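You operate a simulated robot arm through the tools that you are given. There is no shell and no other tool. Be economical: measure what you need, move in short steps, check, and stop when the job is done.

Carry out the task below with a simulated two-armed robot. There is one attempt and no reset: what you move stays moved.

Task
Take the lid off the tall blue can and lay it down on the top of the capping bench.

It is judged by the outcome, as a careful person would: the job done as asked, and still so three seconds after it is handed in. It fails if anything else is knocked over, pushed out of place, dropped, spilled or broken. Lids that push on must go on centred and level and be pressed home; caps that screw on are set level and turned clockwise until they are tight.

Robot
Two 7-joint arms with two-finger parallel grippers on one trunk, on a base that drives. Base frame: it is fixed to the floor where the robot stands at the start and does not move with it; the origin is under the middle of the robot, x ahead of it, y to its left, z up; the surface under the hand at the start is at about z = 820. Readings come in mm, rad, newtons and seconds.
The left shoulder is at the start at [70, 163, 1145], the right one opposite. With the tool pointing down near the work surface each hand reaches from about 400 to 880 mm from the robot's upright axis, wherever it stands, measured 20 degrees to its own side. Payload 3.43 kg a hand.
The TCP of each hand is the grasp point between the finger pads, 34 mm short of the fingertips. In the tool frame z runs along the fingers and y along their closing line. Largest opening 128 mm; finger width 24, thickness 12; the body of the gripper, 48 by 130 mm, starts 96 mm behind the TCP.
Orientation is that of the tool frame in the base frame, as [roll, pitch, yaw] about the fixed x, y, z axes, in that order (R = Rz(yaw) Ry(pitch) Rx(roll)). With the fingers straight down and closing along the base's y, the tool's x points along the base's -x, its y along +y and its z along -z.

Tools
- The arms move only by the tool step_arm. It takes "left_moves", "right_moves" or both (then of equal length, played together; a hand with none holds still); each is a list of rows, each a list of 3 entries, a list of its own where there are three numbers: the shift along the tool's x, y, z in units of 30 mm (1.0 is 30 mm), then the turn, a rotation vector about the tool's x, y, z in units of 8 degrees (1.0 is 8 degrees), then the gripper command, from -1 (fully open) to 1 (shut), values between in proportion. In form: [[[x, y, z], [wx, wy, wz], claw], ...]. A call has 1 to 12 rows; each row shifts and turns the commanded pose from where the row before left it, along the tool's axes as they then stand. A call with a number of a shift or a turn outside -1 to 1 is refused whole. Rows are played at 5 a second. More than 50 mm and 0.15 rad between two rows, or a gripper value outside its range, and nothing of the call is played. A pose out of reach is approached as far as the arm can. The call stops where the force on the tool passes 40 N (or 10 N more than at its start, if that is more) or the arm is blocked; 0.2 s more then pass. Each finger travels about 153 mm/s and halts on what it meets, pressing with about 40 N; the grip force reading is that of the motor and also rises with nothing between the fingers. The clock runs only during rows and for 0.2 s after the last one: add rows that do not move to give the fingers time. The reply holds the time, the measured pose of the TCP, the force on the tool along the base axes, the opening and the grip force, in the units named above and with some noise, with the torque about the TCP (base axes, N m) and any sound that the robot's microphone picked up, and new pictures: "views" is both (left out), scene, wrist or none (wrist: the cameras of the hands that moved).
- Cameras (640 x 400 px; columns grow to the right, rows downward): "scene" is now at [146.3, 3, 1388.6]; the picture's right is [0.14, -0.99, 0.00], its down [-0.52, -0.07, -0.85] and it looks along [0.84, 0.12, -0.53] (base axes); focal length 296 px, centre (320, 200). "left" rides on the left gripper at [76, 11, -160] in its tool frame; the picture's right is [-0.15, 0.99, 0.00], its down [-0.88, -0.13, -0.46] and it looks along [-0.45, -0.07, 0.89] (tool axes); focal length 234 px, centre (320, 200). "right" rides on the right gripper at [76, -11, -160] in its tool frame; the picture's right is [0.15, 0.99, 0.00], its down [-0.88, 0.13, -0.46] and it looks along [-0.45, 0.07, 0.89] (tool axes); focal length 234 px, centre (320, 200). There is no depth. A picture from a camera that has moved, and an enlarged one, comes with that camera's place and axes in the base frame and with its lens. The place of the scene camera against the robot may be out by one fixed shift of up to 25 mm in any direction.
- raise_lower(by): slides the trunk up (or, below 0, down) by that many mm; the arms and the scene camera ride with it, the base frame stays. It gives what a move gives, with no picture.
- steer(legs): drives the robot by 1 to 6 legs, each [ahead, left, turn to the left] in mm, mm and rad, along the robot's own axes; the way and the turn of a leg run together, so that a leg with both is an arc; at most 1500 mm and 3.142 rad a leg. The arms and the cameras ride along, it lands a little off, and it stops where it bumps. It gives what a move gives, and a new picture of the scene camera.
- pan_tilt(pan, tilt): turns the head with the scene camera to pan (to the left, within 1.501 rad either way) and tilt (down, from -0.506 to 1.204), counted from straight ahead of the robot. It gives what a move gives, and a new picture of the scene camera.
- close_up(camera, box): a new picture of the part [left, top, right, bottom] of that camera's present view, enlarged. The clock stands still meanwhile.
- hand_in(): hands the job in; it is judged then, once.

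Work in short steps. Places have to be worked out from the pictures, the camera data and where the tool is seen: move nearer, look again, correct. Check each grasp and each placing, and mend what went wrong. You have 120 turns and 260 pictures in all, those below and enlarged ones among them. Open the grippers and draw the arms clear of the work before you hand the job in, unless the task says otherwise; then end with one line.

The tools are called after "Emit:" by a JSON object that holds its "method" and its "body". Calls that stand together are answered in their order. step_arm: Moves the arms, as the interface text tells. Its arguments: {"type":"object","properties":{"left_moves":{"type":"array"},"right_moves":{"type":"array"},"views":{"type":"string","enum":["both","scene","wrist","none"]}},"required":[]} The other tools are called the same way: raise_lower (by) slides the trunk up or down; steer (legs) drives the base; pan_tilt (pan, tilt) turns the head that bears the scene camera; close_up (camera, box) takes an enlarged picture of a part of a camera's view; hand_in () hands the job in.

At the start:

```text
time_s: 0.0
left_ee_pos: [659.8, 318.5, 1140.2]
left_tcp_rot: [3.141, 0.0, -3.141]
left_wrist_force: [-0.1, -0.3, 0.0]
left_wrist_torque: [-0.01, 0.01, 0.0]
left_opening: 128.2
left_finger_force: 0.1
right_ee_pos: [572.6, -183.4, 1195.6]
right_tcp_rot: [-3.14, -0.001, -3.142]
right_wrist_force: [0.1, -0.3, -0.1]
right_wrist_torque: [-0.01, 0.0, 0.02]
right_opening: 128.2
right_finger_force: 0.0
trunk travel left (down, up): [-625.0, 315.0]
robot x, y, heading: [-3.1, 0.2, 0.0]
head pan, tilt: [0.143, 0.553]
```

scene: 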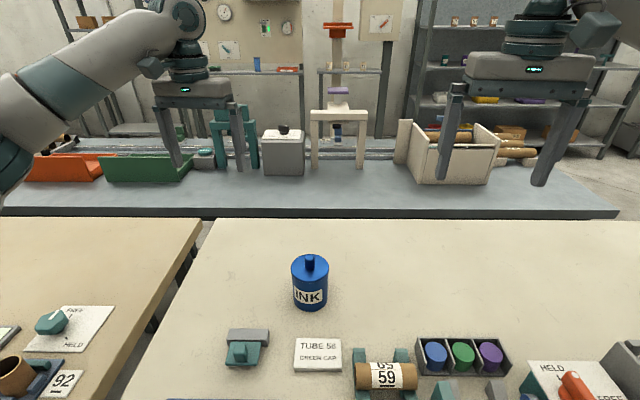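
right: 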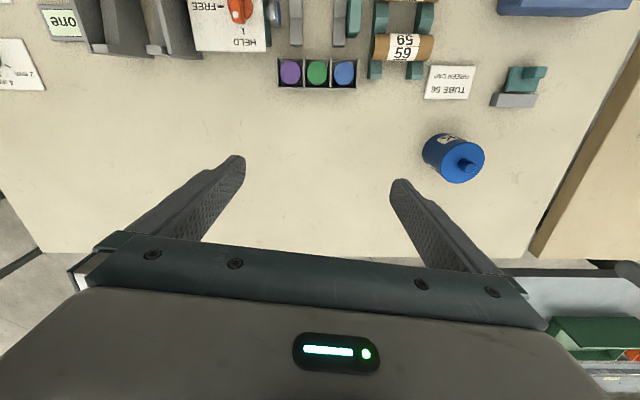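
left: 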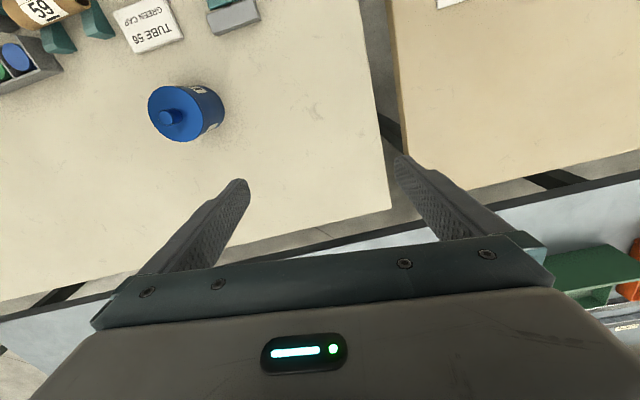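

The blue INK can stands on the near bench. I need to find out which bench is the "capping bench" and whether there are other blue cans, so I look closer and around.

Emit:
{"method": "close_up", "body": {"camera": "scene", "box": [220, 220, 420, 345]}}

Emit:
{"method": "pan_tilt", "body": {"pan": 0.9, "tilt": 0.6}}

Emit:
{"method": "pan_tilt", "body": {"pan": -0.7, "tilt": 0.6}}

Emit:
{"method": "pan_tilt", "body": {"pan": 0.14, "tilt": 0.95}}

```text
3.20 times, centred on (320, 282) of scene
camera zoom: at [146.3, 3.0, 1388.6], right [0.14, -0.99, 0.0], down [-0.52, -0.07, -0.85], along [0.84, 0.12, -0.53], focal length 948 px, centre (320, -64)
```

zoom: 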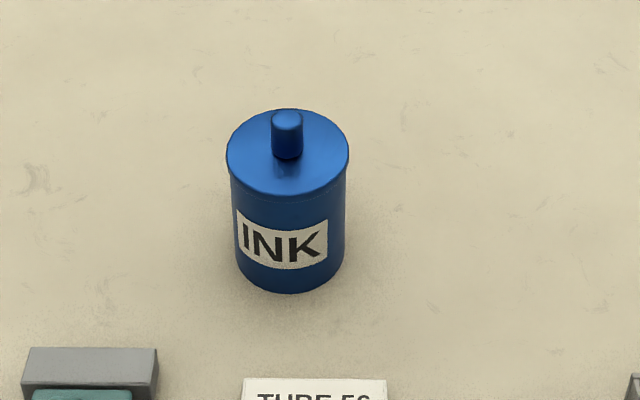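

```text
time_s: 1.1
left_ee_pos: [659.6, 318.4, 1141.5]
left_tcp_rot: [3.14, -0.001, -3.141]
left_wrist_force: [-0.4, 0.7, 0.4]
left_wrist_torque: [0.0, -0.02, -0.05]
left_opening: 127.9
left_finger_force: 0.0
right_ee_pos: [572.7, -182.2, 1196.6]
right_tcp_rot: [-3.141, 0.0, 3.141]
right_wrist_force: [-0.9, -0.3, -0.3]
right_wrist_torque: [0.01, 0.0, -0.02]
right_opening: 128.0
right_finger_force: 0.0
trunk travel left (down, up): [-625.0, 315.0]
robot x, y, heading: [-0.7, -0.8, 0.001]
head pan, tilt: [0.901, 0.6]
camera scene: at [112.5, 59.5, 1384.4], right [0.78, -0.62, 0.0], down [-0.35, -0.44, -0.82], along [0.51, 0.65, -0.57], focal length 296 px, centre (320, 200)
```

scene: 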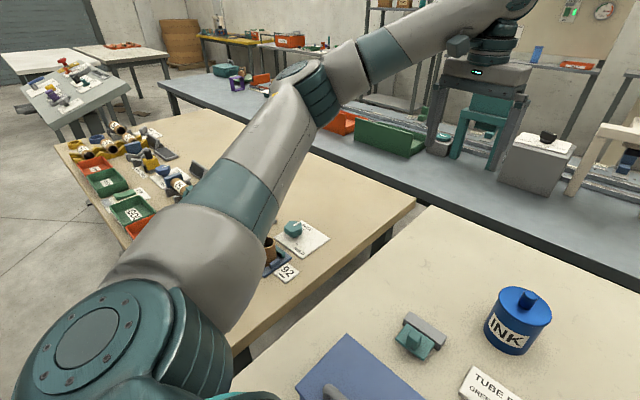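

```text
time_s: 2.8
left_ee_pos: [659.2, 318.8, 1141.9]
left_tcp_rot: [-3.141, 0.0, -3.139]
left_wrist_force: [0.0, 0.0, 0.5]
left_wrist_torque: [0.02, -0.02, -0.01]
left_opening: 128.1
left_finger_force: 0.1
right_ee_pos: [572.7, -183.7, 1195.3]
right_tcp_rot: [-3.141, 0.0, -3.142]
right_wrist_force: [0.4, -0.5, 0.6]
right_wrist_torque: [-0.01, -0.02, 0.0]
right_opening: 128.0
right_finger_force: 0.0
trunk travel left (down, up): [-625.0, 315.0]
robot x, y, heading: [-1.4, 1.6, -0.0]
head pan, tilt: [-0.7, 0.6]
camera scene: at [125.1, -66.6, 1384.4], right [-0.64, -0.77, 0.0], down [-0.43, 0.36, -0.82], along [0.63, -0.53, -0.57], focal length 296 px, centre (320, 200)
```

scene: 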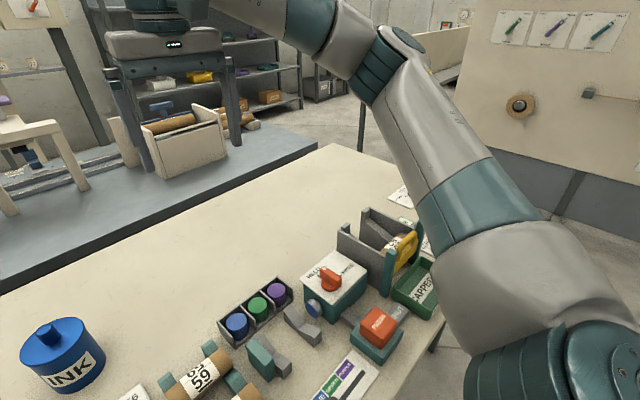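

```text
time_s: 3.9
left_ee_pos: [659.5, 318.7, 1139.8]
left_tcp_rot: [3.141, 0.0, -3.14]
left_wrist_force: [-0.4, 0.3, -0.1]
left_wrist_torque: [0.0, 0.0, 0.02]
left_opening: 127.8
left_finger_force: 0.1
right_ee_pos: [573.3, -183.1, 1196.9]
right_tcp_rot: [-3.141, 0.0, 3.141]
right_wrist_force: [0.3, 0.8, 0.3]
right_wrist_torque: [-0.03, 0.03, 0.01]
right_opening: 128.1
right_finger_force: 0.1
trunk travel left (down, up): [-625.0, 315.0]
robot x, y, heading: [0.7, 0.7, -0.0]
head pan, tilt: [0.14, 0.949]
camera scene: at [129.5, 0.3, 1356.0], right [0.14, -0.99, 0.0], down [-0.81, -0.11, -0.58], along [0.58, 0.08, -0.81], focal length 296 px, centre (320, 200)
```

scene: 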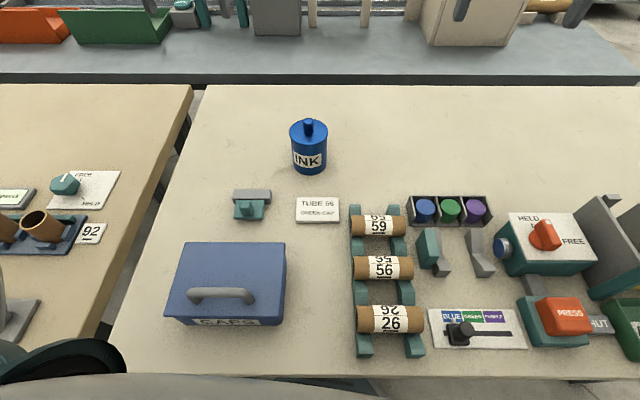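

The near bench holds the caps, tubes and CAPPED tray, so it is the capping bench. Triangulating with both wrist cameras puts the lid's knob near (597, 100, 935). I bring the left hand above it, still high.

Emit:
{"method": "step_arm", "body": {"left_moves": [[[0.2625, -0.91, 0.17], [0, 0, 0], -1], [[0.2625, -0.91, 0.17], [0, 0, 0], -1], [[0.2625, -0.91, 0.17], [0, 0, 0], -1], [[0.2625, -0.91, 0.17], [0, 0, 0], -1], [[0.2625, -0.91, 0.17], [0, 0, 0], -1], [[0.2625, -0.91, 0.17], [0, 0, 0], -1], [[0.2625, -0.91, 0.17], [0, 0, 0], -1], [[0.2625, -0.91, 0.17], [0, 0, 0], -1], [[0, 0, 0], [0, 0, 0], -1]]}}

```text
time_s: 5.9
left_ee_pos: [595.8, 100.6, 1102.5]
left_tcp_rot: [-3.14, 0.0, -3.14]
left_wrist_force: [0.0, 0.1, -0.3]
left_wrist_torque: [-0.07, -0.01, 0.01]
left_opening: 128.1
left_finger_force: 0.1
right_ee_pos: [572.4, -183.5, 1196.1]
right_tcp_rot: [3.141, 0.0, 3.142]
right_wrist_force: [0.5, -0.2, 0.3]
right_wrist_torque: [-0.02, 0.01, 0.01]
right_opening: 127.8
right_finger_force: 0.0
trunk travel left (down, up): [-625.0, 315.0]
robot x, y, heading: [-1.3, 2.3, -0.004]
head pan, tilt: [0.14, 0.949]
camera scene: at [129.3, 1.2, 1356.0], right [0.14, -0.99, 0.0], down [-0.81, -0.11, -0.58], along [0.58, 0.08, -0.81], focal length 296 px, centre (320, 200)
camera left: at [518.4, 110.9, 1262.4], right [0.15, 0.99, 0.0], down [0.88, -0.13, 0.46], along [0.45, -0.07, -0.89], focal length 234 px, centre (320, 200)
```

scene: 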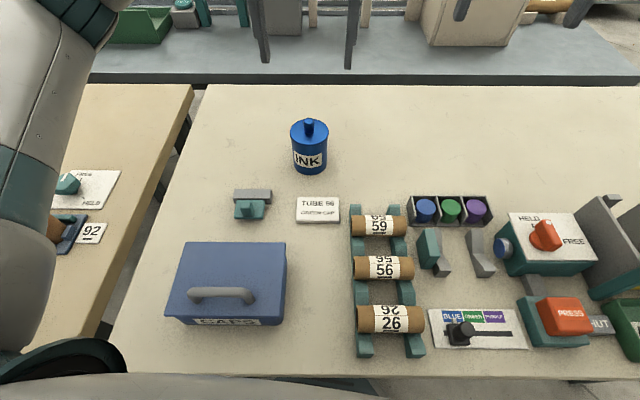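
left: 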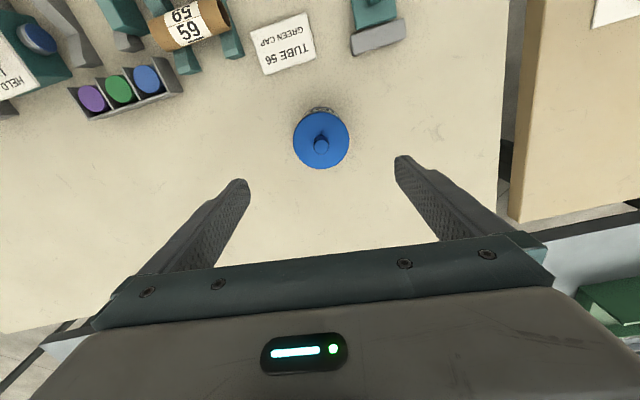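

The knob now appears at about (600, 98). I correct slightly and descend to about z = 1020 to measure its height by parallax.

Emit:
{"method": "step_arm", "body": {"left_moves": [[[-0.13, -0.09, 0.9], [0, 0, 0], -1], [[0, 0, 0.9], [0, 0, 0], -1], [[0, 0, 0.9], [0, 0, 0], -1], [[0, 0, 0], [0, 0, 0], -0.3], [[0, 0, 0], [0, 0, 0], -0.3]], "views": "wrist"}}

Emit:
{"method": "close_up", "body": {"camera": "left", "box": [220, 80, 420, 205]}}

Emit:
{"method": "close_up", "body": {"camera": "scene", "box": [230, 60, 390, 200]}}

```text
time_s: 7.1
left_ee_pos: [598.4, 97.5, 1021.9]
left_tcp_rot: [-3.14, 0.0, -3.138]
left_wrist_force: [-0.2, -0.9, -0.2]
left_wrist_torque: [0.02, 0.01, 0.03]
left_opening: 83.4
left_finger_force: 0.1
right_ee_pos: [572.8, -184.0, 1196.2]
right_tcp_rot: [3.142, 0.001, -3.14]
right_wrist_force: [-0.6, -0.2, 0.6]
right_wrist_torque: [-0.01, -0.01, 0.03]
right_opening: 128.1
right_finger_force: 0.1
trunk travel left (down, up): [-625.0, 315.0]
robot x, y, heading: [-3.6, -1.7, 0.001]
head pan, tilt: [0.14, 0.949]
camera left: at [521.1, 108.3, 1182.0], right [0.15, 0.99, 0.0], down [0.88, -0.13, 0.46], along [0.45, -0.07, -0.89], focal length 234 px, centre (320, 200)
```

left: 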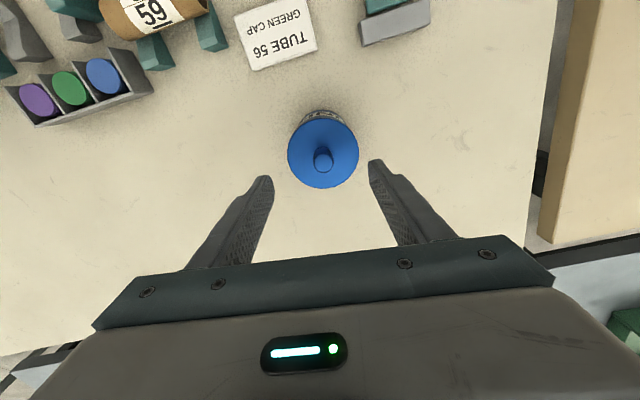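

```text
3.20 times, centred on (320, 142) of left
camera zoom: at [521.1, 108.3, 1182.0], right [0.15, 0.99, 0.0], down [0.88, -0.13, 0.46], along [0.45, -0.07, -0.89], focal length 749 px, centre (320, 384)
```

zoom: 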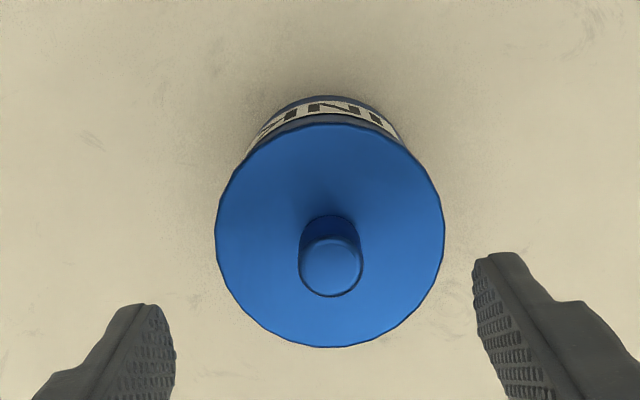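

```text
2.86 times, centred on (310, 130) of scene
camera zoom: at [129.5, 0.3, 1356.0], right [0.14, -0.99, 0.0], down [-0.81, -0.11, -0.58], along [0.58, 0.08, -0.81], focal length 847 px, centre (349, 400)
```

zoom: 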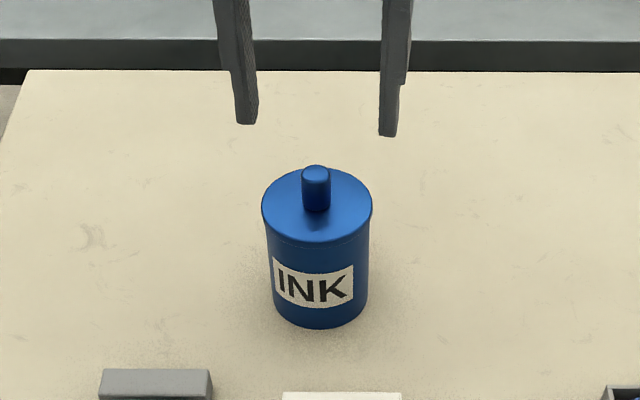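

Comparing the fingertips with the knob gives knob top z ≈ 953 and lid top ≈ 924, with the knob about 22 mm wide. I narrow the gripper and go down until the tips are around the knob, then check.

Emit:
{"method": "step_arm", "body": {"left_moves": [[[0, 0.07, 0], [0, 0, 0], 0.2], [[0, 0, 0.6], [0, 0, 0], 0.2], [[0, 0, 0.6], [0, 0, 0], 0.2], [[0, 0, 0.5], [0, 0, 0], 0.2], [[0, 0, 0], [0, 0, 0], 0.2]], "views": "wrist"}}

Emit:
{"method": "close_up", "body": {"camera": "left", "box": [220, 80, 420, 205]}}

Emit:
{"method": "close_up", "body": {"camera": "scene", "box": [250, 80, 370, 180]}}

```text
time_s: 8.3
left_ee_pos: [598.7, 100.4, 969.7]
left_tcp_rot: [-3.141, -0.001, 3.14]
left_wrist_force: [0.5, 0.6, -0.3]
left_wrist_torque: [0.0, -0.02, -0.02]
left_opening: 51.2
left_finger_force: 0.1
right_ee_pos: [573.2, -183.4, 1196.4]
right_tcp_rot: [3.141, 0.0, -3.14]
right_wrist_force: [0.3, 0.2, -0.6]
right_wrist_torque: [-0.03, -0.04, -0.02]
right_opening: 128.1
right_finger_force: 0.0
trunk travel left (down, up): [-625.0, 315.0]
robot x, y, heading: [3.0, 1.5, 0.004]
head pan, tilt: [0.14, 0.949]
camera left: at [521.6, 110.6, 1129.7], right [0.15, 0.99, 0.0], down [0.88, -0.13, 0.46], along [0.45, -0.07, -0.89], focal length 234 px, centre (320, 200)
```

left: 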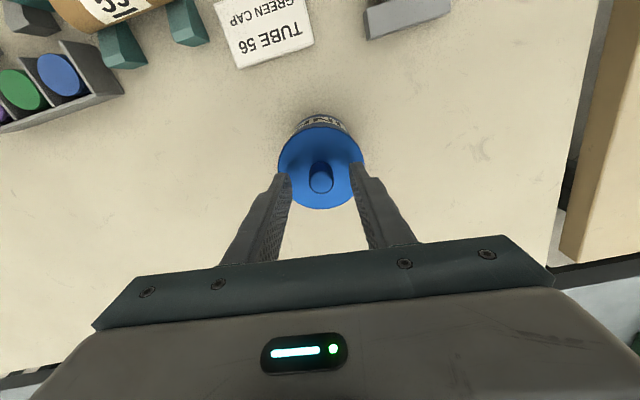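

```text
3.20 times, centred on (320, 142) of left
camera zoom: at [521.6, 110.6, 1129.7], right [0.15, 0.99, 0.0], down [0.88, -0.13, 0.46], along [0.45, -0.07, -0.89], focal length 749 px, centre (320, 384)
```

zoom: 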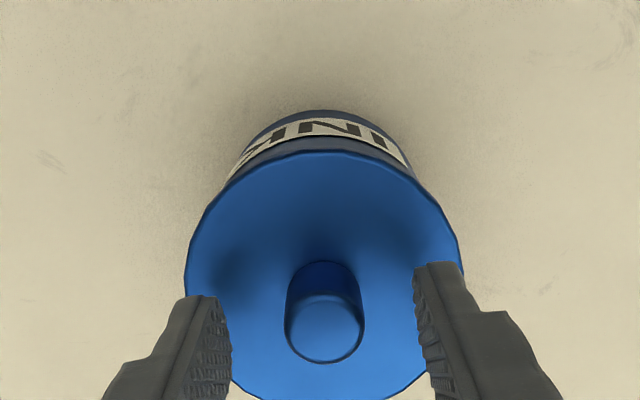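

```text
4.00 times, centred on (310, 130) of scene
camera zoom: at [129.4, 0.2, 1356.0], right [0.14, -0.99, 0.0], down [-0.81, -0.11, -0.58], along [0.58, 0.08, -0.81], focal length 1185 px, centre (360, 480)
```

zoom: 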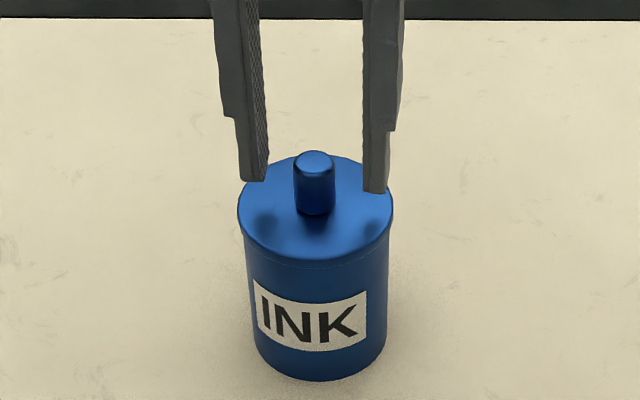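

The fingers straddle the knob centrally, with the tips about 12 mm above the lid. I go down 7 mm and close.

Emit:
{"method": "step_arm", "body": {"left_moves": [[[0.03, 0, 0.23], [0, 0, 0], 0.2], [[0, 0, 0], [0, 0, 0], 0.4], [[0, 0, 0], [0, 0, 0], 1], [[0, 0, 0], [0, 0, 0], 1], [[0, 0, 0], [0, 0, 0], 1]], "views": "wrist"}}

Emit:
{"method": "close_up", "body": {"camera": "scene", "box": [250, 80, 370, 180]}}

```text
time_s: 9.5
left_ee_pos: [599.7, 101.1, 963.0]
left_tcp_rot: [-3.141, 0.001, -3.14]
left_wrist_force: [-0.6, -0.4, 0.6]
left_wrist_torque: [0.03, 0.0, -0.01]
left_opening: 19.9
left_finger_force: 40.3
right_ee_pos: [572.5, -183.0, 1195.4]
right_tcp_rot: [-3.141, 0.002, 3.142]
right_wrist_force: [0.2, 0.4, -0.1]
right_wrist_torque: [0.04, 0.02, 0.01]
right_opening: 127.7
right_finger_force: 0.1
trunk travel left (down, up): [-625.0, 315.0]
robot x, y, heading: [-0.6, -2.3, -0.002]
head pan, tilt: [0.14, 0.949]
camera left: at [521.0, 111.0, 1123.2], right [0.15, 0.99, 0.0], down [0.88, -0.13, 0.46], along [0.45, -0.07, -0.89], focal length 234 px, centre (320, 200)
```

left: 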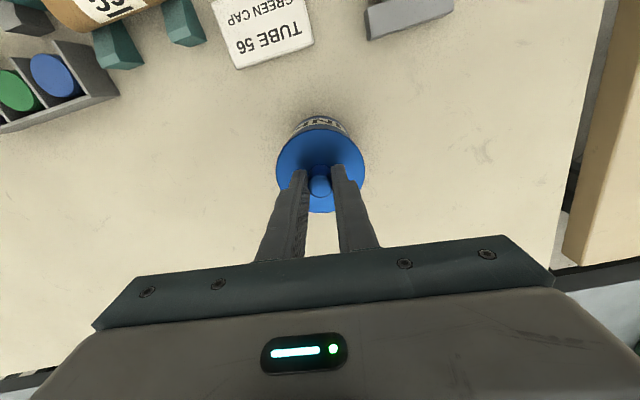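

```text
4.00 times, centred on (310, 130) of scene
camera zoom: at [129.5, 0.3, 1356.0], right [0.14, -0.99, 0.0], down [-0.81, -0.11, -0.58], along [0.58, 0.08, -0.81], focal length 1185 px, centre (360, 480)
```

zoom: 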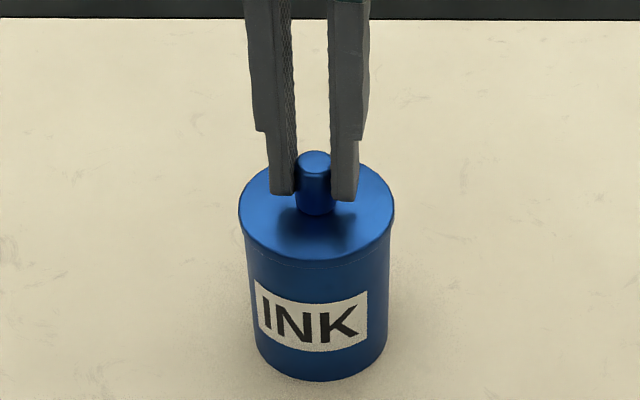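

The knob is gripped (opening 19.9 mm, 40 N). I lift slowly by 6 mm to see whether the lid comes off freely.

Emit:
{"method": "step_arm", "body": {"left_moves": [[[0, 0, -0.07], [0, 0, 0], 1], [[0, 0, -0.07], [0, 0, 0], 1], [[0, 0, -0.07], [0, 0, 0], 1], [[0, 0, 0], [0, 0, 0], 1]], "views": "none"}}

Emit:
{"method": "close_up", "body": {"camera": "scene", "box": [250, 80, 370, 180]}}

```text
time_s: 10.5
left_ee_pos: [600.3, 100.9, 968.1]
left_tcp_rot: [3.141, -0.001, -3.14]
left_wrist_force: [1.2, -0.3, -2.8]
left_wrist_torque: [-0.02, 0.01, 0.0]
left_opening: 20.1
left_finger_force: 39.8
right_ee_pos: [573.2, -182.2, 1195.1]
right_tcp_rot: [-3.14, -0.002, -3.141]
right_wrist_force: [0.0, 0.5, -0.3]
right_wrist_torque: [0.03, -0.03, 0.01]
right_opening: 128.1
right_finger_force: 0.2
trunk travel left (down, up): [-625.0, 315.0]
robot x, y, heading: [-2.3, -2.6, -0.002]
head pan, tilt: [0.14, 0.949]
```

```text
4.00 times, centred on (310, 130) of scene
camera zoom: at [129.9, 0.4, 1355.9], right [0.14, -0.99, 0.0], down [-0.81, -0.11, -0.58], along [0.58, 0.08, -0.81], focal length 1185 px, centre (360, 480)
```

zoom: 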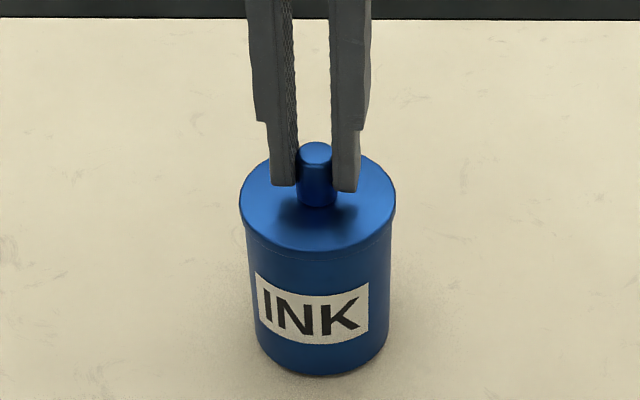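

The label and the can's bottom rose with the lid, so the whole can lifted: the lid is a tight fit. I set it back down and will hold the body with the right hand.

Emit:
{"method": "step_arm", "body": {"left_moves": [[[0, 0, 0.07], [0, 0, 0], 1], [[0, 0, 0.07], [0, 0, 0], 1], [[0, 0, 0.07], [0, 0, 0], 1], [[0, 0, 0], [0, 0, 0], 1]], "views": "none"}}

Emit:
{"method": "close_up", "body": {"camera": "scene", "box": [250, 80, 370, 180]}}

```text
time_s: 11.5
left_ee_pos: [599.2, 99.8, 962.5]
left_tcp_rot: [3.141, 0.002, -3.139]
left_wrist_force: [2.5, 4.3, 14.7]
left_wrist_torque: [0.42, 0.27, 0.01]
left_opening: 20.0
left_finger_force: 39.5
right_ee_pos: [571.8, -183.0, 1196.6]
right_tcp_rot: [-3.141, -0.001, -3.141]
right_wrist_force: [0.1, 0.6, -0.1]
right_wrist_torque: [0.03, -0.01, 0.01]
right_opening: 128.0
right_finger_force: 0.1
trunk travel left (down, up): [-625.0, 315.0]
robot x, y, heading: [-1.2, 2.2, -0.006]
head pan, tilt: [0.14, 0.949]
```

```text
4.00 times, centred on (310, 130) of scene
camera zoom: at [128.3, 0.5, 1356.3], right [0.14, -0.99, 0.0], down [-0.8, -0.11, -0.58], along [0.58, 0.08, -0.81], focal length 1185 px, centre (360, 480)
```

zoom: 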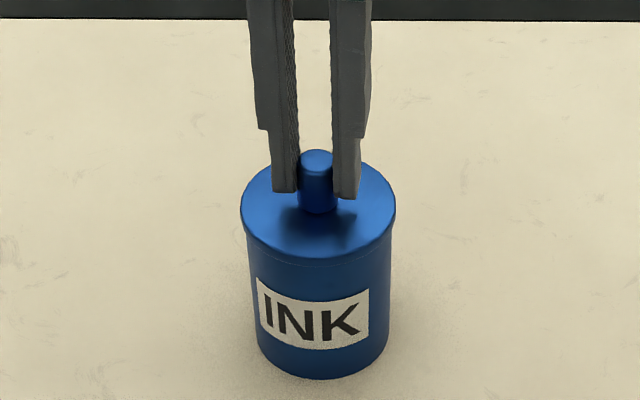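

The can is back down. Now I turn the right hand in place (yaw 30° left, tilted 45° forward-down), so that it can grip the can's body from the front right, beneath the left hand.

Emit:
{"method": "step_arm", "body": {"right_moves": [[[0, 0, 0], [0, 0, -0.9375], -1], [[0, 0, 0], [0, 0, -0.9375], -1], [[0, 0, 0], [0, 0, -0.9375], -1], [[0, 0, 0], [0, 0, -0.9375], -1], [[0, 0, 0], [0, -0.9375, 0], -1], [[0, 0, 0], [0, -0.9375, 0], -1], [[0, 0, 0], [0, -0.9375, 0], -1], [[0, 0, 0], [0, -0.9375, 0], -1], [[0, 0, 0], [0, -0.9375, 0], -1], [[0, 0, 0], [0, -0.9375, 0], -1], [[0, 0, 0], [0, 0, 0], -1]], "left_moves": [[[0, 0, -0.03], [0, 0, 0], 1], [[0, 0, 0], [0, 0, 0], 1], [[0, 0, 0], [0, 0, 0], 1], [[0, 0, 0], [0, 0, 0], 1], [[0, 0, 0], [0, 0, 0], 1], [[0, 0, 0], [0, 0, 0], 1], [[0, 0, 0], [0, 0, 0], 1], [[0, 0, 0], [0, 0, 0], 1], [[0, 0, 0], [0, 0, 0], 1], [[0, 0, 0], [0, 0, 0], 1], [[0, 0, 0], [0, 0, 0], 1]]}}

```text
time_s: 13.9
left_ee_pos: [599.6, 100.9, 962.7]
left_tcp_rot: [-3.141, 0.001, 3.14]
left_wrist_force: [3.1, 2.9, 13.1]
left_wrist_torque: [0.34, -0.18, 0.01]
left_opening: 19.8
left_finger_force: 39.5
right_ee_pos: [571.1, -182.6, 1196.1]
right_tcp_rot: [3.141, 0.788, -2.618]
right_wrist_force: [-0.3, -0.1, 0.5]
right_wrist_torque: [-0.04, -0.02, 0.02]
right_opening: 128.0
right_finger_force: 0.1
trunk travel left (down, up): [-625.0, 315.0]
robot x, y, heading: [-0.4, 0.2, -0.002]
head pan, tilt: [0.14, 0.949]
camera scene: at [128.5, 0.7, 1356.1], right [0.14, -0.99, 0.0], down [-0.8, -0.11, -0.58], along [0.58, 0.08, -0.81], focal length 296 px, centre (320, 200)
camera right: at [432.7, -275.3, 1255.4], right [-0.58, 0.8, -0.1], down [0.19, 0.26, 0.95], along [0.79, 0.53, -0.31], focal length 234 px, centre (320, 200)
camera left: at [522.2, 110.5, 1123.1], right [0.15, 0.99, 0.0], down [0.88, -0.13, 0.46], along [0.45, -0.07, -0.89], focal length 234 px, centre (320, 200)
```

scene: 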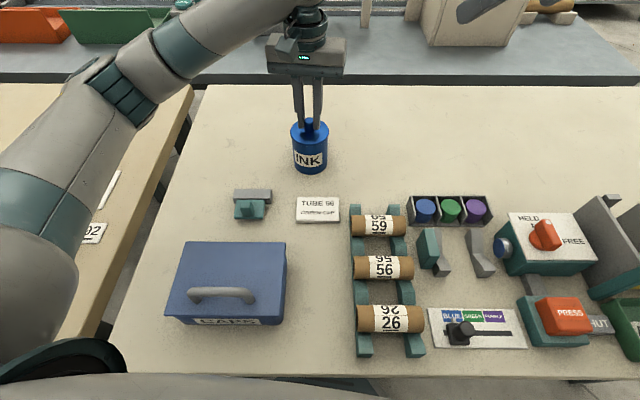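
right: 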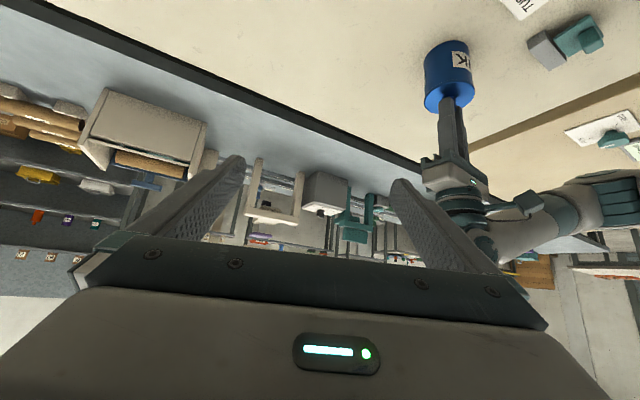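
left: 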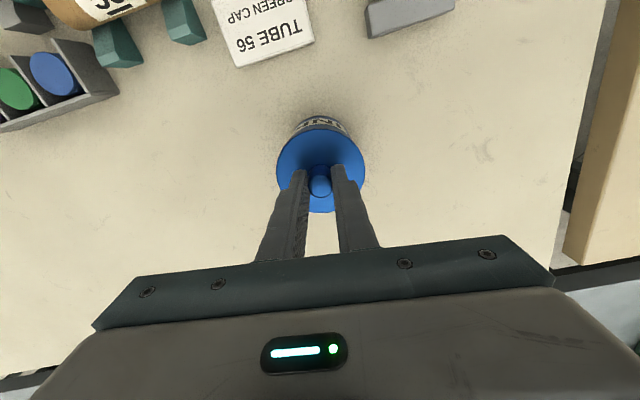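

The orientation came out as planned. Now I move the right hand to a pre-grasp point 200 mm back along its approach line.

Emit:
{"method": "step_arm", "body": {"right_moves": [[[0.483, 0.965, 0.619], [0, 0, 0], -1], [[0.483, 0.965, 0.619], [0, 0, 0], -1], [[0.483, 0.965, 0.619], [0, 0, 0], -1], [[0.483, 0.965, 0.619], [0, 0, 0], -1], [[0.483, 0.965, 0.619], [0, 0, 0], -1], [[0.483, 0.965, 0.619], [0, 0, 0], -1], [[0.483, 0.965, 0.619], [0, 0, 0], -1], [[0.483, 0.965, 0.619], [0, 0, 0], -1], [[0, 0, 0], [0, 0, 0], -1]]}}

```text
time_s: 15.9
left_ee_pos: [599.7, 99.7, 963.4]
left_tcp_rot: [-3.141, -0.002, -3.14]
left_wrist_force: [-0.5, 1.7, 7.5]
left_wrist_torque: [0.16, 0.02, 0.01]
left_opening: 19.9
left_finger_force: 40.1
right_ee_pos: [476.0, 29.3, 1008.5]
right_tcp_rot: [3.141, 0.785, -2.617]
right_wrist_force: [0.5, -0.2, 0.2]
right_wrist_torque: [0.01, -0.02, 0.01]
right_opening: 128.0
right_finger_force: 0.0
trunk travel left (down, up): [-625.0, 315.0]
robot x, y, heading: [0.7, -2.5, -0.004]
head pan, tilt: [0.14, 0.949]
camera scene: at [128.6, 0.2, 1356.1], right [0.14, -0.99, 0.0], down [-0.81, -0.11, -0.58], along [0.58, 0.08, -0.81], focal length 296 px, centre (320, 200)
camera right: at [336.4, -64.3, 1067.5], right [-0.58, 0.81, -0.1], down [0.19, 0.26, 0.94], along [0.79, 0.53, -0.31], focal length 234 px, centre (320, 200)
```

scene: 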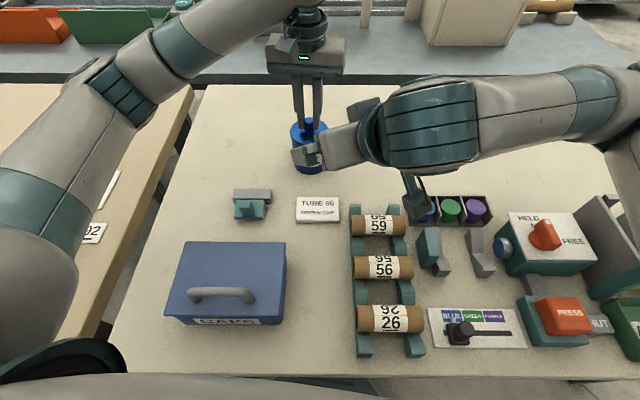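
right: 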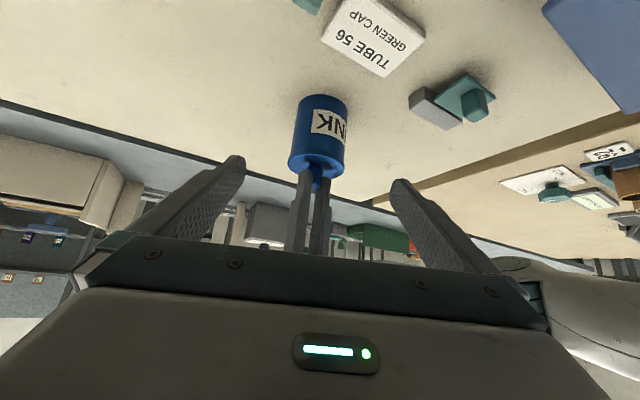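

The can lies centred between the right fingers. I advance 100 mm along the approach line and look again.

Emit:
{"method": "step_arm", "body": {"right_moves": [[[0, 0, 0.835], [0, 0, 0], -1], [[0, 0, 0.835], [0, 0, 0], -1], [[0, 0, 0.835], [0, 0, 0], -1], [[0, 0, 0.835], [0, 0, 0], -1], [[0, 0, 0], [0, 0, 0], -1]], "views": "both"}}

```text
time_s: 17.1
left_ee_pos: [600.2, 99.4, 962.2]
left_tcp_rot: [3.141, 0.0, 3.141]
left_wrist_force: [-2.2, 1.9, 3.2]
left_wrist_torque: [0.04, 0.13, -0.03]
left_opening: 19.9
left_finger_force: 40.0
right_ee_pos: [536.9, 62.3, 937.4]
right_tcp_rot: [3.141, 0.785, -2.619]
right_wrist_force: [0.4, -0.2, -0.7]
right_wrist_torque: [0.01, 0.0, -0.01]
right_opening: 128.0
right_finger_force: 0.1
trunk travel left (down, up): [-625.0, 315.0]
robot x, y, heading: [2.1, 2.1, -0.001]
head pan, tilt: [0.14, 0.949]
camera scene: at [128.8, 0.5, 1356.0], right [0.14, -0.99, 0.0], down [-0.81, -0.11, -0.58], along [0.58, 0.08, -0.81], focal length 296 px, centre (320, 200)
camera right: at [398.3, -30.4, 997.0], right [-0.58, 0.81, -0.1], down [0.2, 0.26, 0.94], along [0.79, 0.53, -0.31], focal length 234 px, centre (320, 200)
```

scene: 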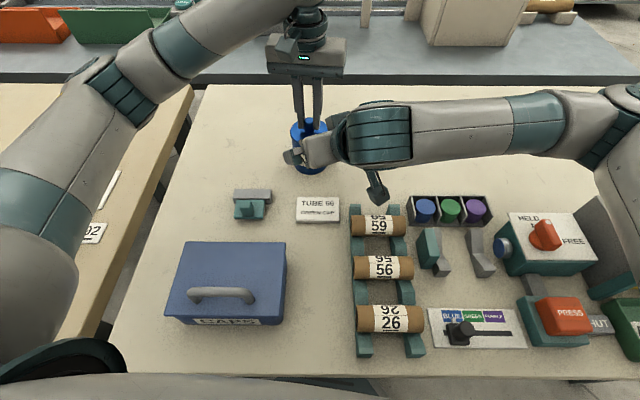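
right: 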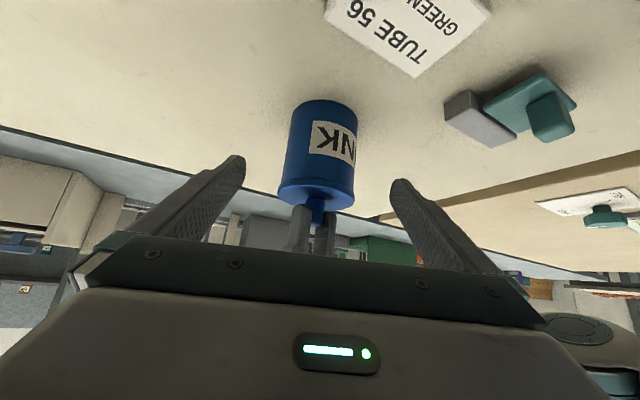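

Still centred and clear. I advance 70 mm more.

Emit:
{"method": "step_arm", "body": {"right_moves": [[[0, 0, 0.8], [0, 0, 0], -1], [[0, 0, 0.8], [0, 0, 0], -1], [[0, 0, 0.75], [0, 0, 0], -1], [[0, 0, 0], [0, 0, 0], -1]], "views": "both"}}

```text
time_s: 18.1
left_ee_pos: [600.6, 99.9, 962.9]
left_tcp_rot: [3.141, 0.002, 3.141]
left_wrist_force: [-1.0, 1.0, 1.0]
left_wrist_torque: [0.02, 0.04, 0.05]
left_opening: 20.0
left_finger_force: 39.5
right_ee_pos: [582.3, 85.8, 889.4]
right_tcp_rot: [-3.141, 0.787, -2.617]
right_wrist_force: [0.1, 0.0, 0.2]
right_wrist_torque: [0.0, 0.0, 0.0]
right_opening: 128.1
right_finger_force: 0.2
trunk travel left (down, up): [-625.0, 315.0]
robot x, y, heading: [2.0, -0.8, -0.001]
head pan, tilt: [0.14, 0.949]
camera scene: at [129.1, 0.3, 1356.0], right [0.14, -0.99, 0.0], down [-0.81, -0.11, -0.58], along [0.58, 0.08, -0.81], focal length 296 px, centre (320, 200)
camera right: at [442.5, -5.7, 947.8], right [-0.58, 0.81, -0.1], down [0.2, 0.26, 0.94], along [0.79, 0.53, -0.31], focal length 234 px, centre (320, 200)
```

scene: 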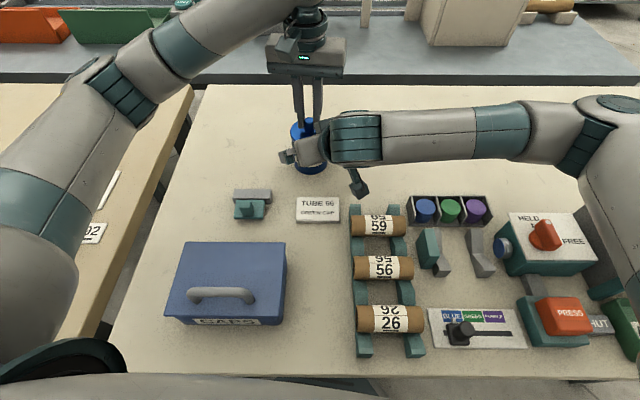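
right: 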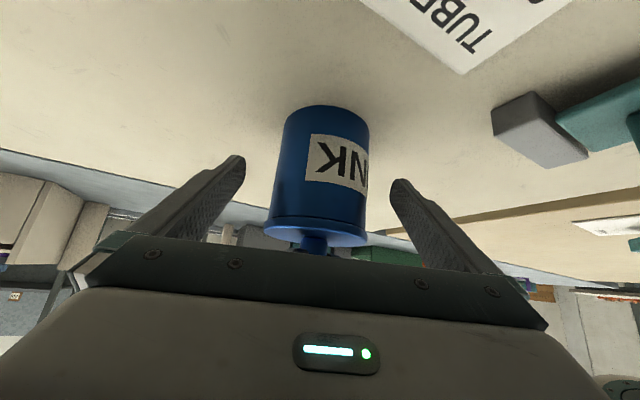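

Fingers straddle the can. I advance the last 28 mm and check before closing.

Emit:
{"method": "step_arm", "body": {"right_moves": [[[0, 0, 0.5], [0, 0, 0], -1], [[0, 0.03, 0.43], [0, 0, 0], -1], [[0, 0, 0], [0, 0, 0], -1]], "views": "wrist"}}

Emit:
{"method": "close_up", "body": {"camera": "scene", "box": [250, 80, 410, 220]}}

```text
time_s: 18.9
left_ee_pos: [600.4, 99.6, 963.8]
left_tcp_rot: [-3.141, -0.001, -3.142]
left_wrist_force: [-0.4, 0.6, 0.7]
left_wrist_torque: [0.06, 0.05, -0.01]
left_opening: 19.9
left_finger_force: 40.1
right_ee_pos: [598.5, 98.7, 869.2]
right_tcp_rot: [-3.141, 0.785, -2.617]
right_wrist_force: [-0.1, 0.7, -0.5]
right_wrist_torque: [-0.03, -0.01, -0.01]
right_opening: 127.9
right_finger_force: 0.1
trunk travel left (down, up): [-625.0, 315.0]
robot x, y, heading: [0.6, 3.8, -0.007]
head pan, tilt: [0.14, 0.949]
camera right: at [458.6, 6.5, 928.0], right [-0.58, 0.8, -0.1], down [0.19, 0.26, 0.94], along [0.79, 0.53, -0.31], focal length 234 px, centre (320, 200)
```

right: 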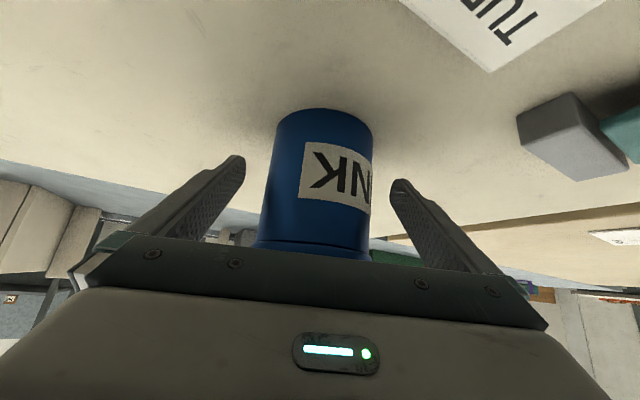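

```text
2.86 times, centred on (330, 150) of scene
camera zoom: at [129.2, 0.3, 1356.0], right [0.14, -0.99, 0.0], down [-0.81, -0.11, -0.58], along [0.58, 0.08, -0.81], focal length 847 px, centre (291, 343)
```

zoom: 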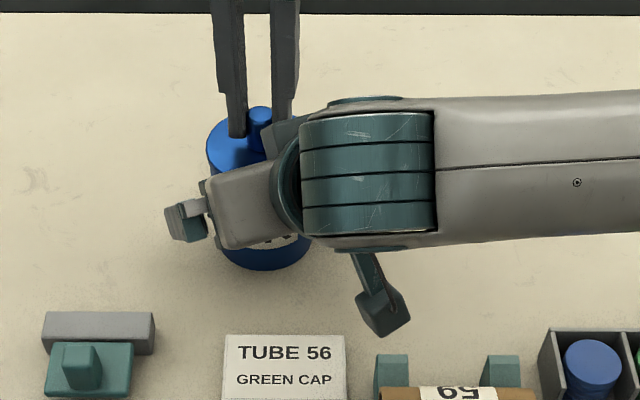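

Everything is in place with the right TCP on the can's axis. I close the right gripper gradually on the body.

Emit:
{"method": "step_arm", "body": {"right_moves": [[[0, 0, 0], [0, 0, 0], -0.5], [[0, 0, 0], [0, 0, 0], -0.3], [[0, 0, 0], [0, 0, 0], -0.1], [[0, 0, 0], [0, 0, 0], 0.3], [[0, 0, 0], [0, 0, 0], 1], [[0, 0, 0], [0, 0, 0], 1]], "views": "wrist"}}

```text
time_s: 20.3
left_ee_pos: [599.9, 99.7, 963.2]
left_tcp_rot: [3.141, 0.0, 3.141]
left_wrist_force: [0.2, 0.2, -0.4]
left_wrist_torque: [0.01, -0.02, 0.0]
left_opening: 19.8
left_finger_force: 39.6
right_ee_pos: [597.0, 98.8, 868.6]
right_tcp_rot: [3.141, 0.785, -2.619]
right_wrist_force: [1.9, -1.7, 0.0]
right_wrist_torque: [-0.11, -0.16, -0.04]
right_opening: 74.2
right_finger_force: 39.8
trunk travel left (down, up): [-625.0, 315.0]
robot x, y, heading: [-1.0, -1.7, 0.005]
head pan, tilt: [0.14, 0.949]
heard: snap
camera right: at [458.9, 6.3, 928.0], right [-0.58, 0.81, -0.1], down [0.2, 0.26, 0.94], along [0.79, 0.53, -0.31], focal length 234 px, centre (320, 200)
```

right: 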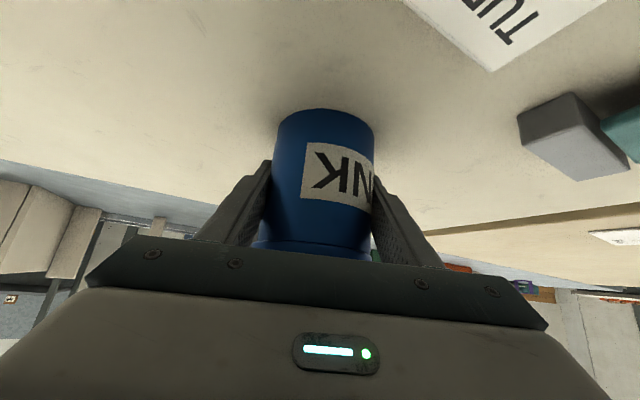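

The body is held (74 mm, 40 N). There was a snap, possibly the lid's fit shifting. I pull the lid up in small steps with the left hand.

Emit:
{"method": "step_arm", "body": {"left_moves": [[[0, 0, -0.1], [0, 0, 0], 1], [[0, 0, -0.1], [0, 0, 0], 1], [[0, 0, -0.1], [0, 0, 0], 1], [[0, 0, 0], [0, 0, 0], 1]], "views": "none"}}

Emit:
{"method": "close_up", "body": {"camera": "scene", "box": [250, 80, 370, 180]}}

Emit:
{"method": "close_up", "body": {"camera": "right", "box": [220, 80, 420, 280]}}

```text
time_s: 21.3
left_ee_pos: [600.1, 100.4, 972.2]
left_tcp_rot: [3.141, 0.001, 3.14]
left_wrist_force: [0.3, -0.3, 0.8]
left_wrist_torque: [-0.01, -0.03, -0.02]
left_opening: 19.9
left_finger_force: 40.7
right_ee_pos: [598.2, 98.5, 869.1]
right_tcp_rot: [3.141, 0.786, -2.618]
right_wrist_force: [0.3, -0.7, 0.5]
right_wrist_torque: [-0.07, -0.15, 0.0]
right_opening: 74.0
right_finger_force: 40.0
trunk travel left (down, up): [-625.0, 315.0]
robot x, y, heading: [-0.7, 2.3, -0.003]
head pan, tilt: [0.14, 0.949]
```

```text
4.00 times, centred on (310, 130) of scene
camera zoom: at [129.6, 0.2, 1356.0], right [0.14, -0.99, 0.0], down [-0.81, -0.11, -0.58], along [0.58, 0.08, -0.81], focal length 1185 px, centre (360, 480)
```

zoom: 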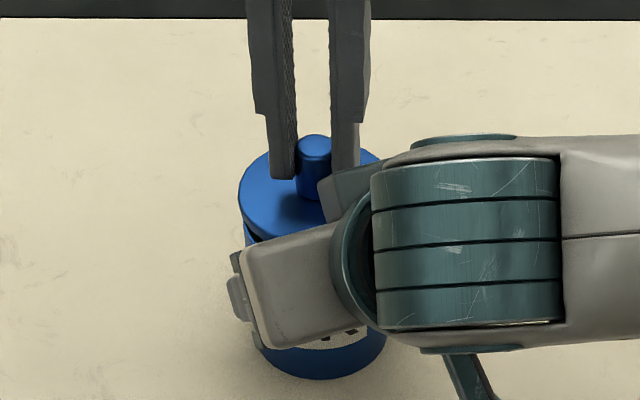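

```text
2.00 times, centred on (320, 180) of right
camera zoom: at [458.8, 6.4, 928.0], right [-0.58, 0.8, -0.1], down [0.2, 0.26, 0.94], along [0.79, 0.53, -0.31], focal length 468 px, centre (320, 240)
```

zoom: 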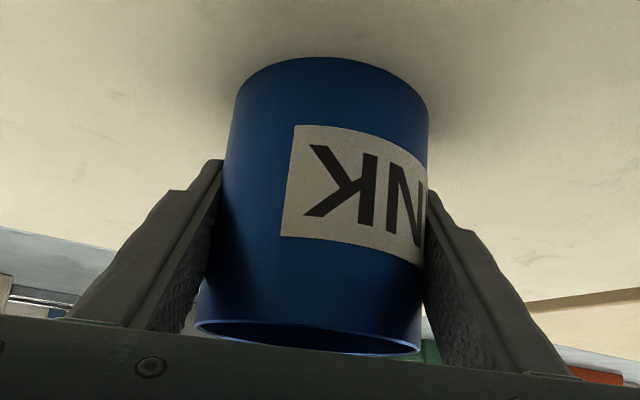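

The lid has come free; a gap shows and the can stays put. I raise the lid clear.

Emit:
{"method": "step_arm", "body": {"left_moves": [[[0, 0, -0.6], [0, 0, 0], 1], [[0, 0, -0.8], [0, 0, 0], 1], [[0, 0, -0.8], [0, 0, 0], 1], [[0, 0, -0.8], [0, 0, 0], 1], [[0, 0, 0], [0, 0, 0], 1]], "views": "both"}}

```text
time_s: 22.5
left_ee_pos: [602.1, 101.6, 1062.4]
left_tcp_rot: [3.14, 0.0, -3.141]
left_wrist_force: [-0.1, -0.4, -0.7]
left_wrist_torque: [0.0, -0.01, -0.01]
left_opening: 20.1
left_finger_force: 40.1
right_ee_pos: [597.9, 98.2, 868.8]
right_tcp_rot: [-3.142, 0.786, -2.619]
right_wrist_force: [-1.4, -1.4, -0.2]
right_wrist_torque: [-0.07, -0.07, 0.0]
right_opening: 74.0
right_finger_force: 39.8
trunk travel left (down, up): [-625.0, 315.0]
robot x, y, heading: [2.4, -0.1, 0.004]
head pan, tilt: [0.14, 0.949]
camera scene: at [129.3, 0.2, 1356.0], right [0.14, -0.99, 0.0], down [-0.81, -0.11, -0.58], along [0.58, 0.08, -0.81], focal length 296 px, centre (320, 200)
camera left: at [524.1, 111.4, 1221.1], right [0.15, 0.99, 0.0], down [0.88, -0.13, 0.46], along [0.45, -0.07, -0.89], focal length 234 px, centre (320, 200)
```

scene: 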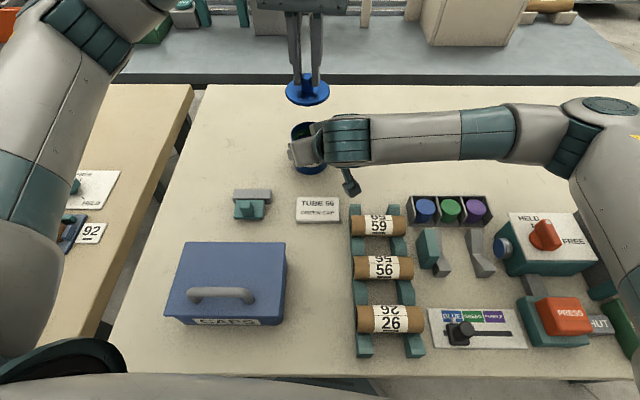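
left: 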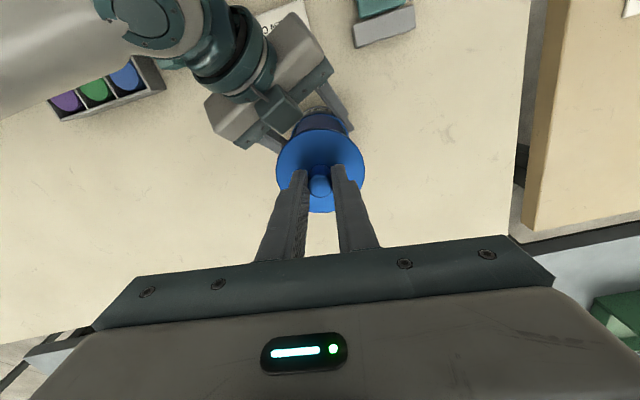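

The can stands open in the right gripper. I carry the lid to the clear area of this same bench, at about (640, 260).

Emit:
{"method": "step_arm", "body": {"left_moves": [[[-0.21, 0.88, 0], [0, 0, 0], 1], [[-0.21, 0.88, 0], [0, 0, 0], 1], [[-0.21, 0.88, 0], [0, 0, 0], 1], [[-0.21, 0.88, 0], [0, 0, 0], 1], [[-0.21, 0.88, 0], [0, 0, 0], 1], [[-0.21, 0.88, 0], [0, 0, 0], 1], [[0, 0, 0.9], [0, 0, 0], 1], [[0, 0, 0.9], [0, 0, 0], 1], [[0, 0, 0.9], [0, 0, 0], 1], [[0, 0, 0.9], [0, 0, 0], 1], [[0, 0, 0], [0, 0, 0], 1]], "views": "both"}}

```text
time_s: 24.9
left_ee_pos: [637.3, 257.5, 951.8]
left_tcp_rot: [-3.141, 0.001, -3.14]
left_wrist_force: [-1.1, 0.6, -0.3]
left_wrist_torque: [0.0, 0.01, -0.02]
left_opening: 20.2
left_finger_force: 39.9
right_ee_pos: [598.6, 99.5, 869.2]
right_tcp_rot: [-3.14, 0.786, -2.618]
right_wrist_force: [-0.3, 0.8, -1.1]
right_wrist_torque: [0.03, -0.03, 0.06]
right_opening: 74.1
right_finger_force: 39.6
trunk travel left (down, up): [-625.0, 315.0]
robot x, y, heading: [-1.1, 0.7, -0.001]
head pan, tilt: [0.14, 0.949]
camera scene: at [129.6, 0.5, 1356.0], right [0.14, -0.99, 0.0], down [-0.81, -0.11, -0.58], along [0.58, 0.08, -0.81], focal length 296 px, centre (320, 200)
camera left: at [560.3, 269.1, 1112.0], right [0.15, 0.99, 0.0], down [0.88, -0.13, 0.46], along [0.45, -0.07, -0.89], focal length 234 px, centre (320, 200)
```

scene: 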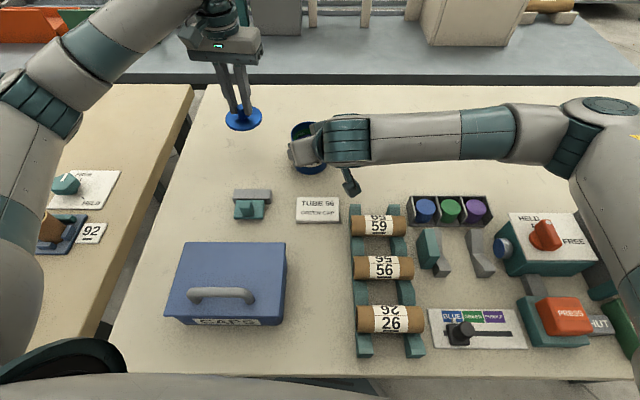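
left: 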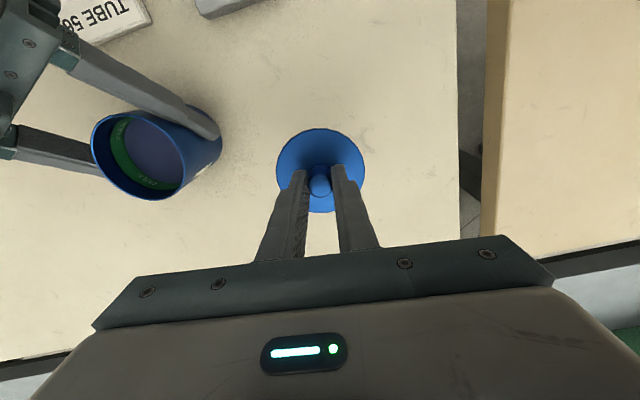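

Clear bench below. I lower 50 mm quickly, then by small steps until contact.

Emit:
{"method": "step_arm", "body": {"left_moves": [[[0, 0, 0.6], [0, 0, 0], 1], [[0, 0, 0.6], [0, 0, 0], 1], [[0, 0, 0.5], [0, 0, 0], 1], [[0, 0, 0.15], [0, 0, 0], 1], [[0, 0, 0], [0, 0, 0], 1]], "views": "none"}}

Emit:
{"method": "close_up", "body": {"camera": "scene", "box": [180, 60, 340, 200]}}

```text
time_s: 26.1
left_ee_pos: [637.2, 258.2, 899.9]
left_tcp_rot: [-3.141, -0.001, 3.14]
left_wrist_force: [0.0, 0.0, -0.3]
left_wrist_torque: [0.0, 0.01, -0.02]
left_opening: 20.0
left_finger_force: 39.9
right_ee_pos: [597.3, 99.1, 869.2]
right_tcp_rot: [-3.142, 0.786, -2.619]
right_wrist_force: [-0.9, -1.1, 0.1]
right_wrist_torque: [-0.04, -0.07, 0.01]
right_opening: 74.1
right_finger_force: 40.0
trunk travel left (down, up): [-625.0, 315.0]
robot x, y, heading: [1.3, 3.4, -0.003]
head pan, tilt: [0.14, 0.949]
```

```text
2.86 times, centred on (260, 130) of scene
camera zoom: at [129.5, 0.3, 1356.0], right [0.14, -0.99, 0.0], down [-0.81, -0.11, -0.58], along [0.58, 0.08, -0.81], focal length 847 px, centre (491, 400)
```

zoom: 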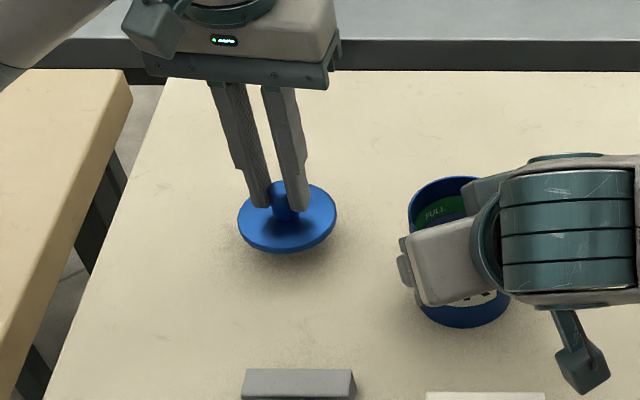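

Emit:
{"method": "step_arm", "body": {"left_moves": [[[0, 0, 0.12], [0, 0, 0], 1], [[0, 0, 0.12], [0, 0, 0], 1], [[0, 0, 0.12], [0, 0, 0], 1], [[0, 0, 0.1], [0, 0, 0], 1], [[0, 0, 0], [0, 0, 0], 1]], "views": "none"}}

Emit:
{"method": "close_up", "body": {"camera": "scene", "box": [200, 80, 300, 160]}}

```text
time_s: 27.3
left_ee_pos: [636.6, 258.1, 884.1]
left_tcp_rot: [-3.142, -0.001, 3.142]
left_wrist_force: [0.1, -1.1, -0.5]
left_wrist_torque: [0.03, 0.0, 0.04]
left_opening: 20.2
left_finger_force: 39.9
right_ee_pos: [597.3, 98.9, 867.8]
right_tcp_rot: [3.141, 0.786, -2.617]
right_wrist_force: [0.3, -0.6, 1.2]
right_wrist_torque: [-0.04, -0.09, -0.02]
right_opening: 74.1
right_finger_force: 40.5
trunk travel left (down, up): [-625.0, 315.0]
robot x, y, heading: [1.5, -1.8, -0.002]
head pan, tilt: [0.14, 0.949]
```

```text
5.00 times, centred on (250, 120) of scene
camera zoom: at [129.5, 0.3, 1356.0], right [0.14, -0.99, 0.0], down [-0.81, -0.11, -0.58], along [0.58, 0.08, -0.81], focal length 1482 px, centre (670, 600)
```

zoom: 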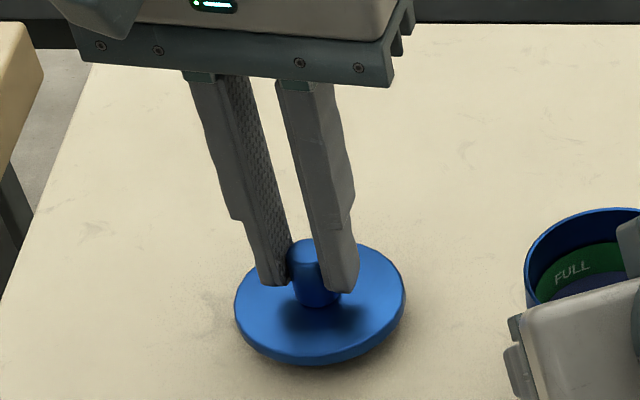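

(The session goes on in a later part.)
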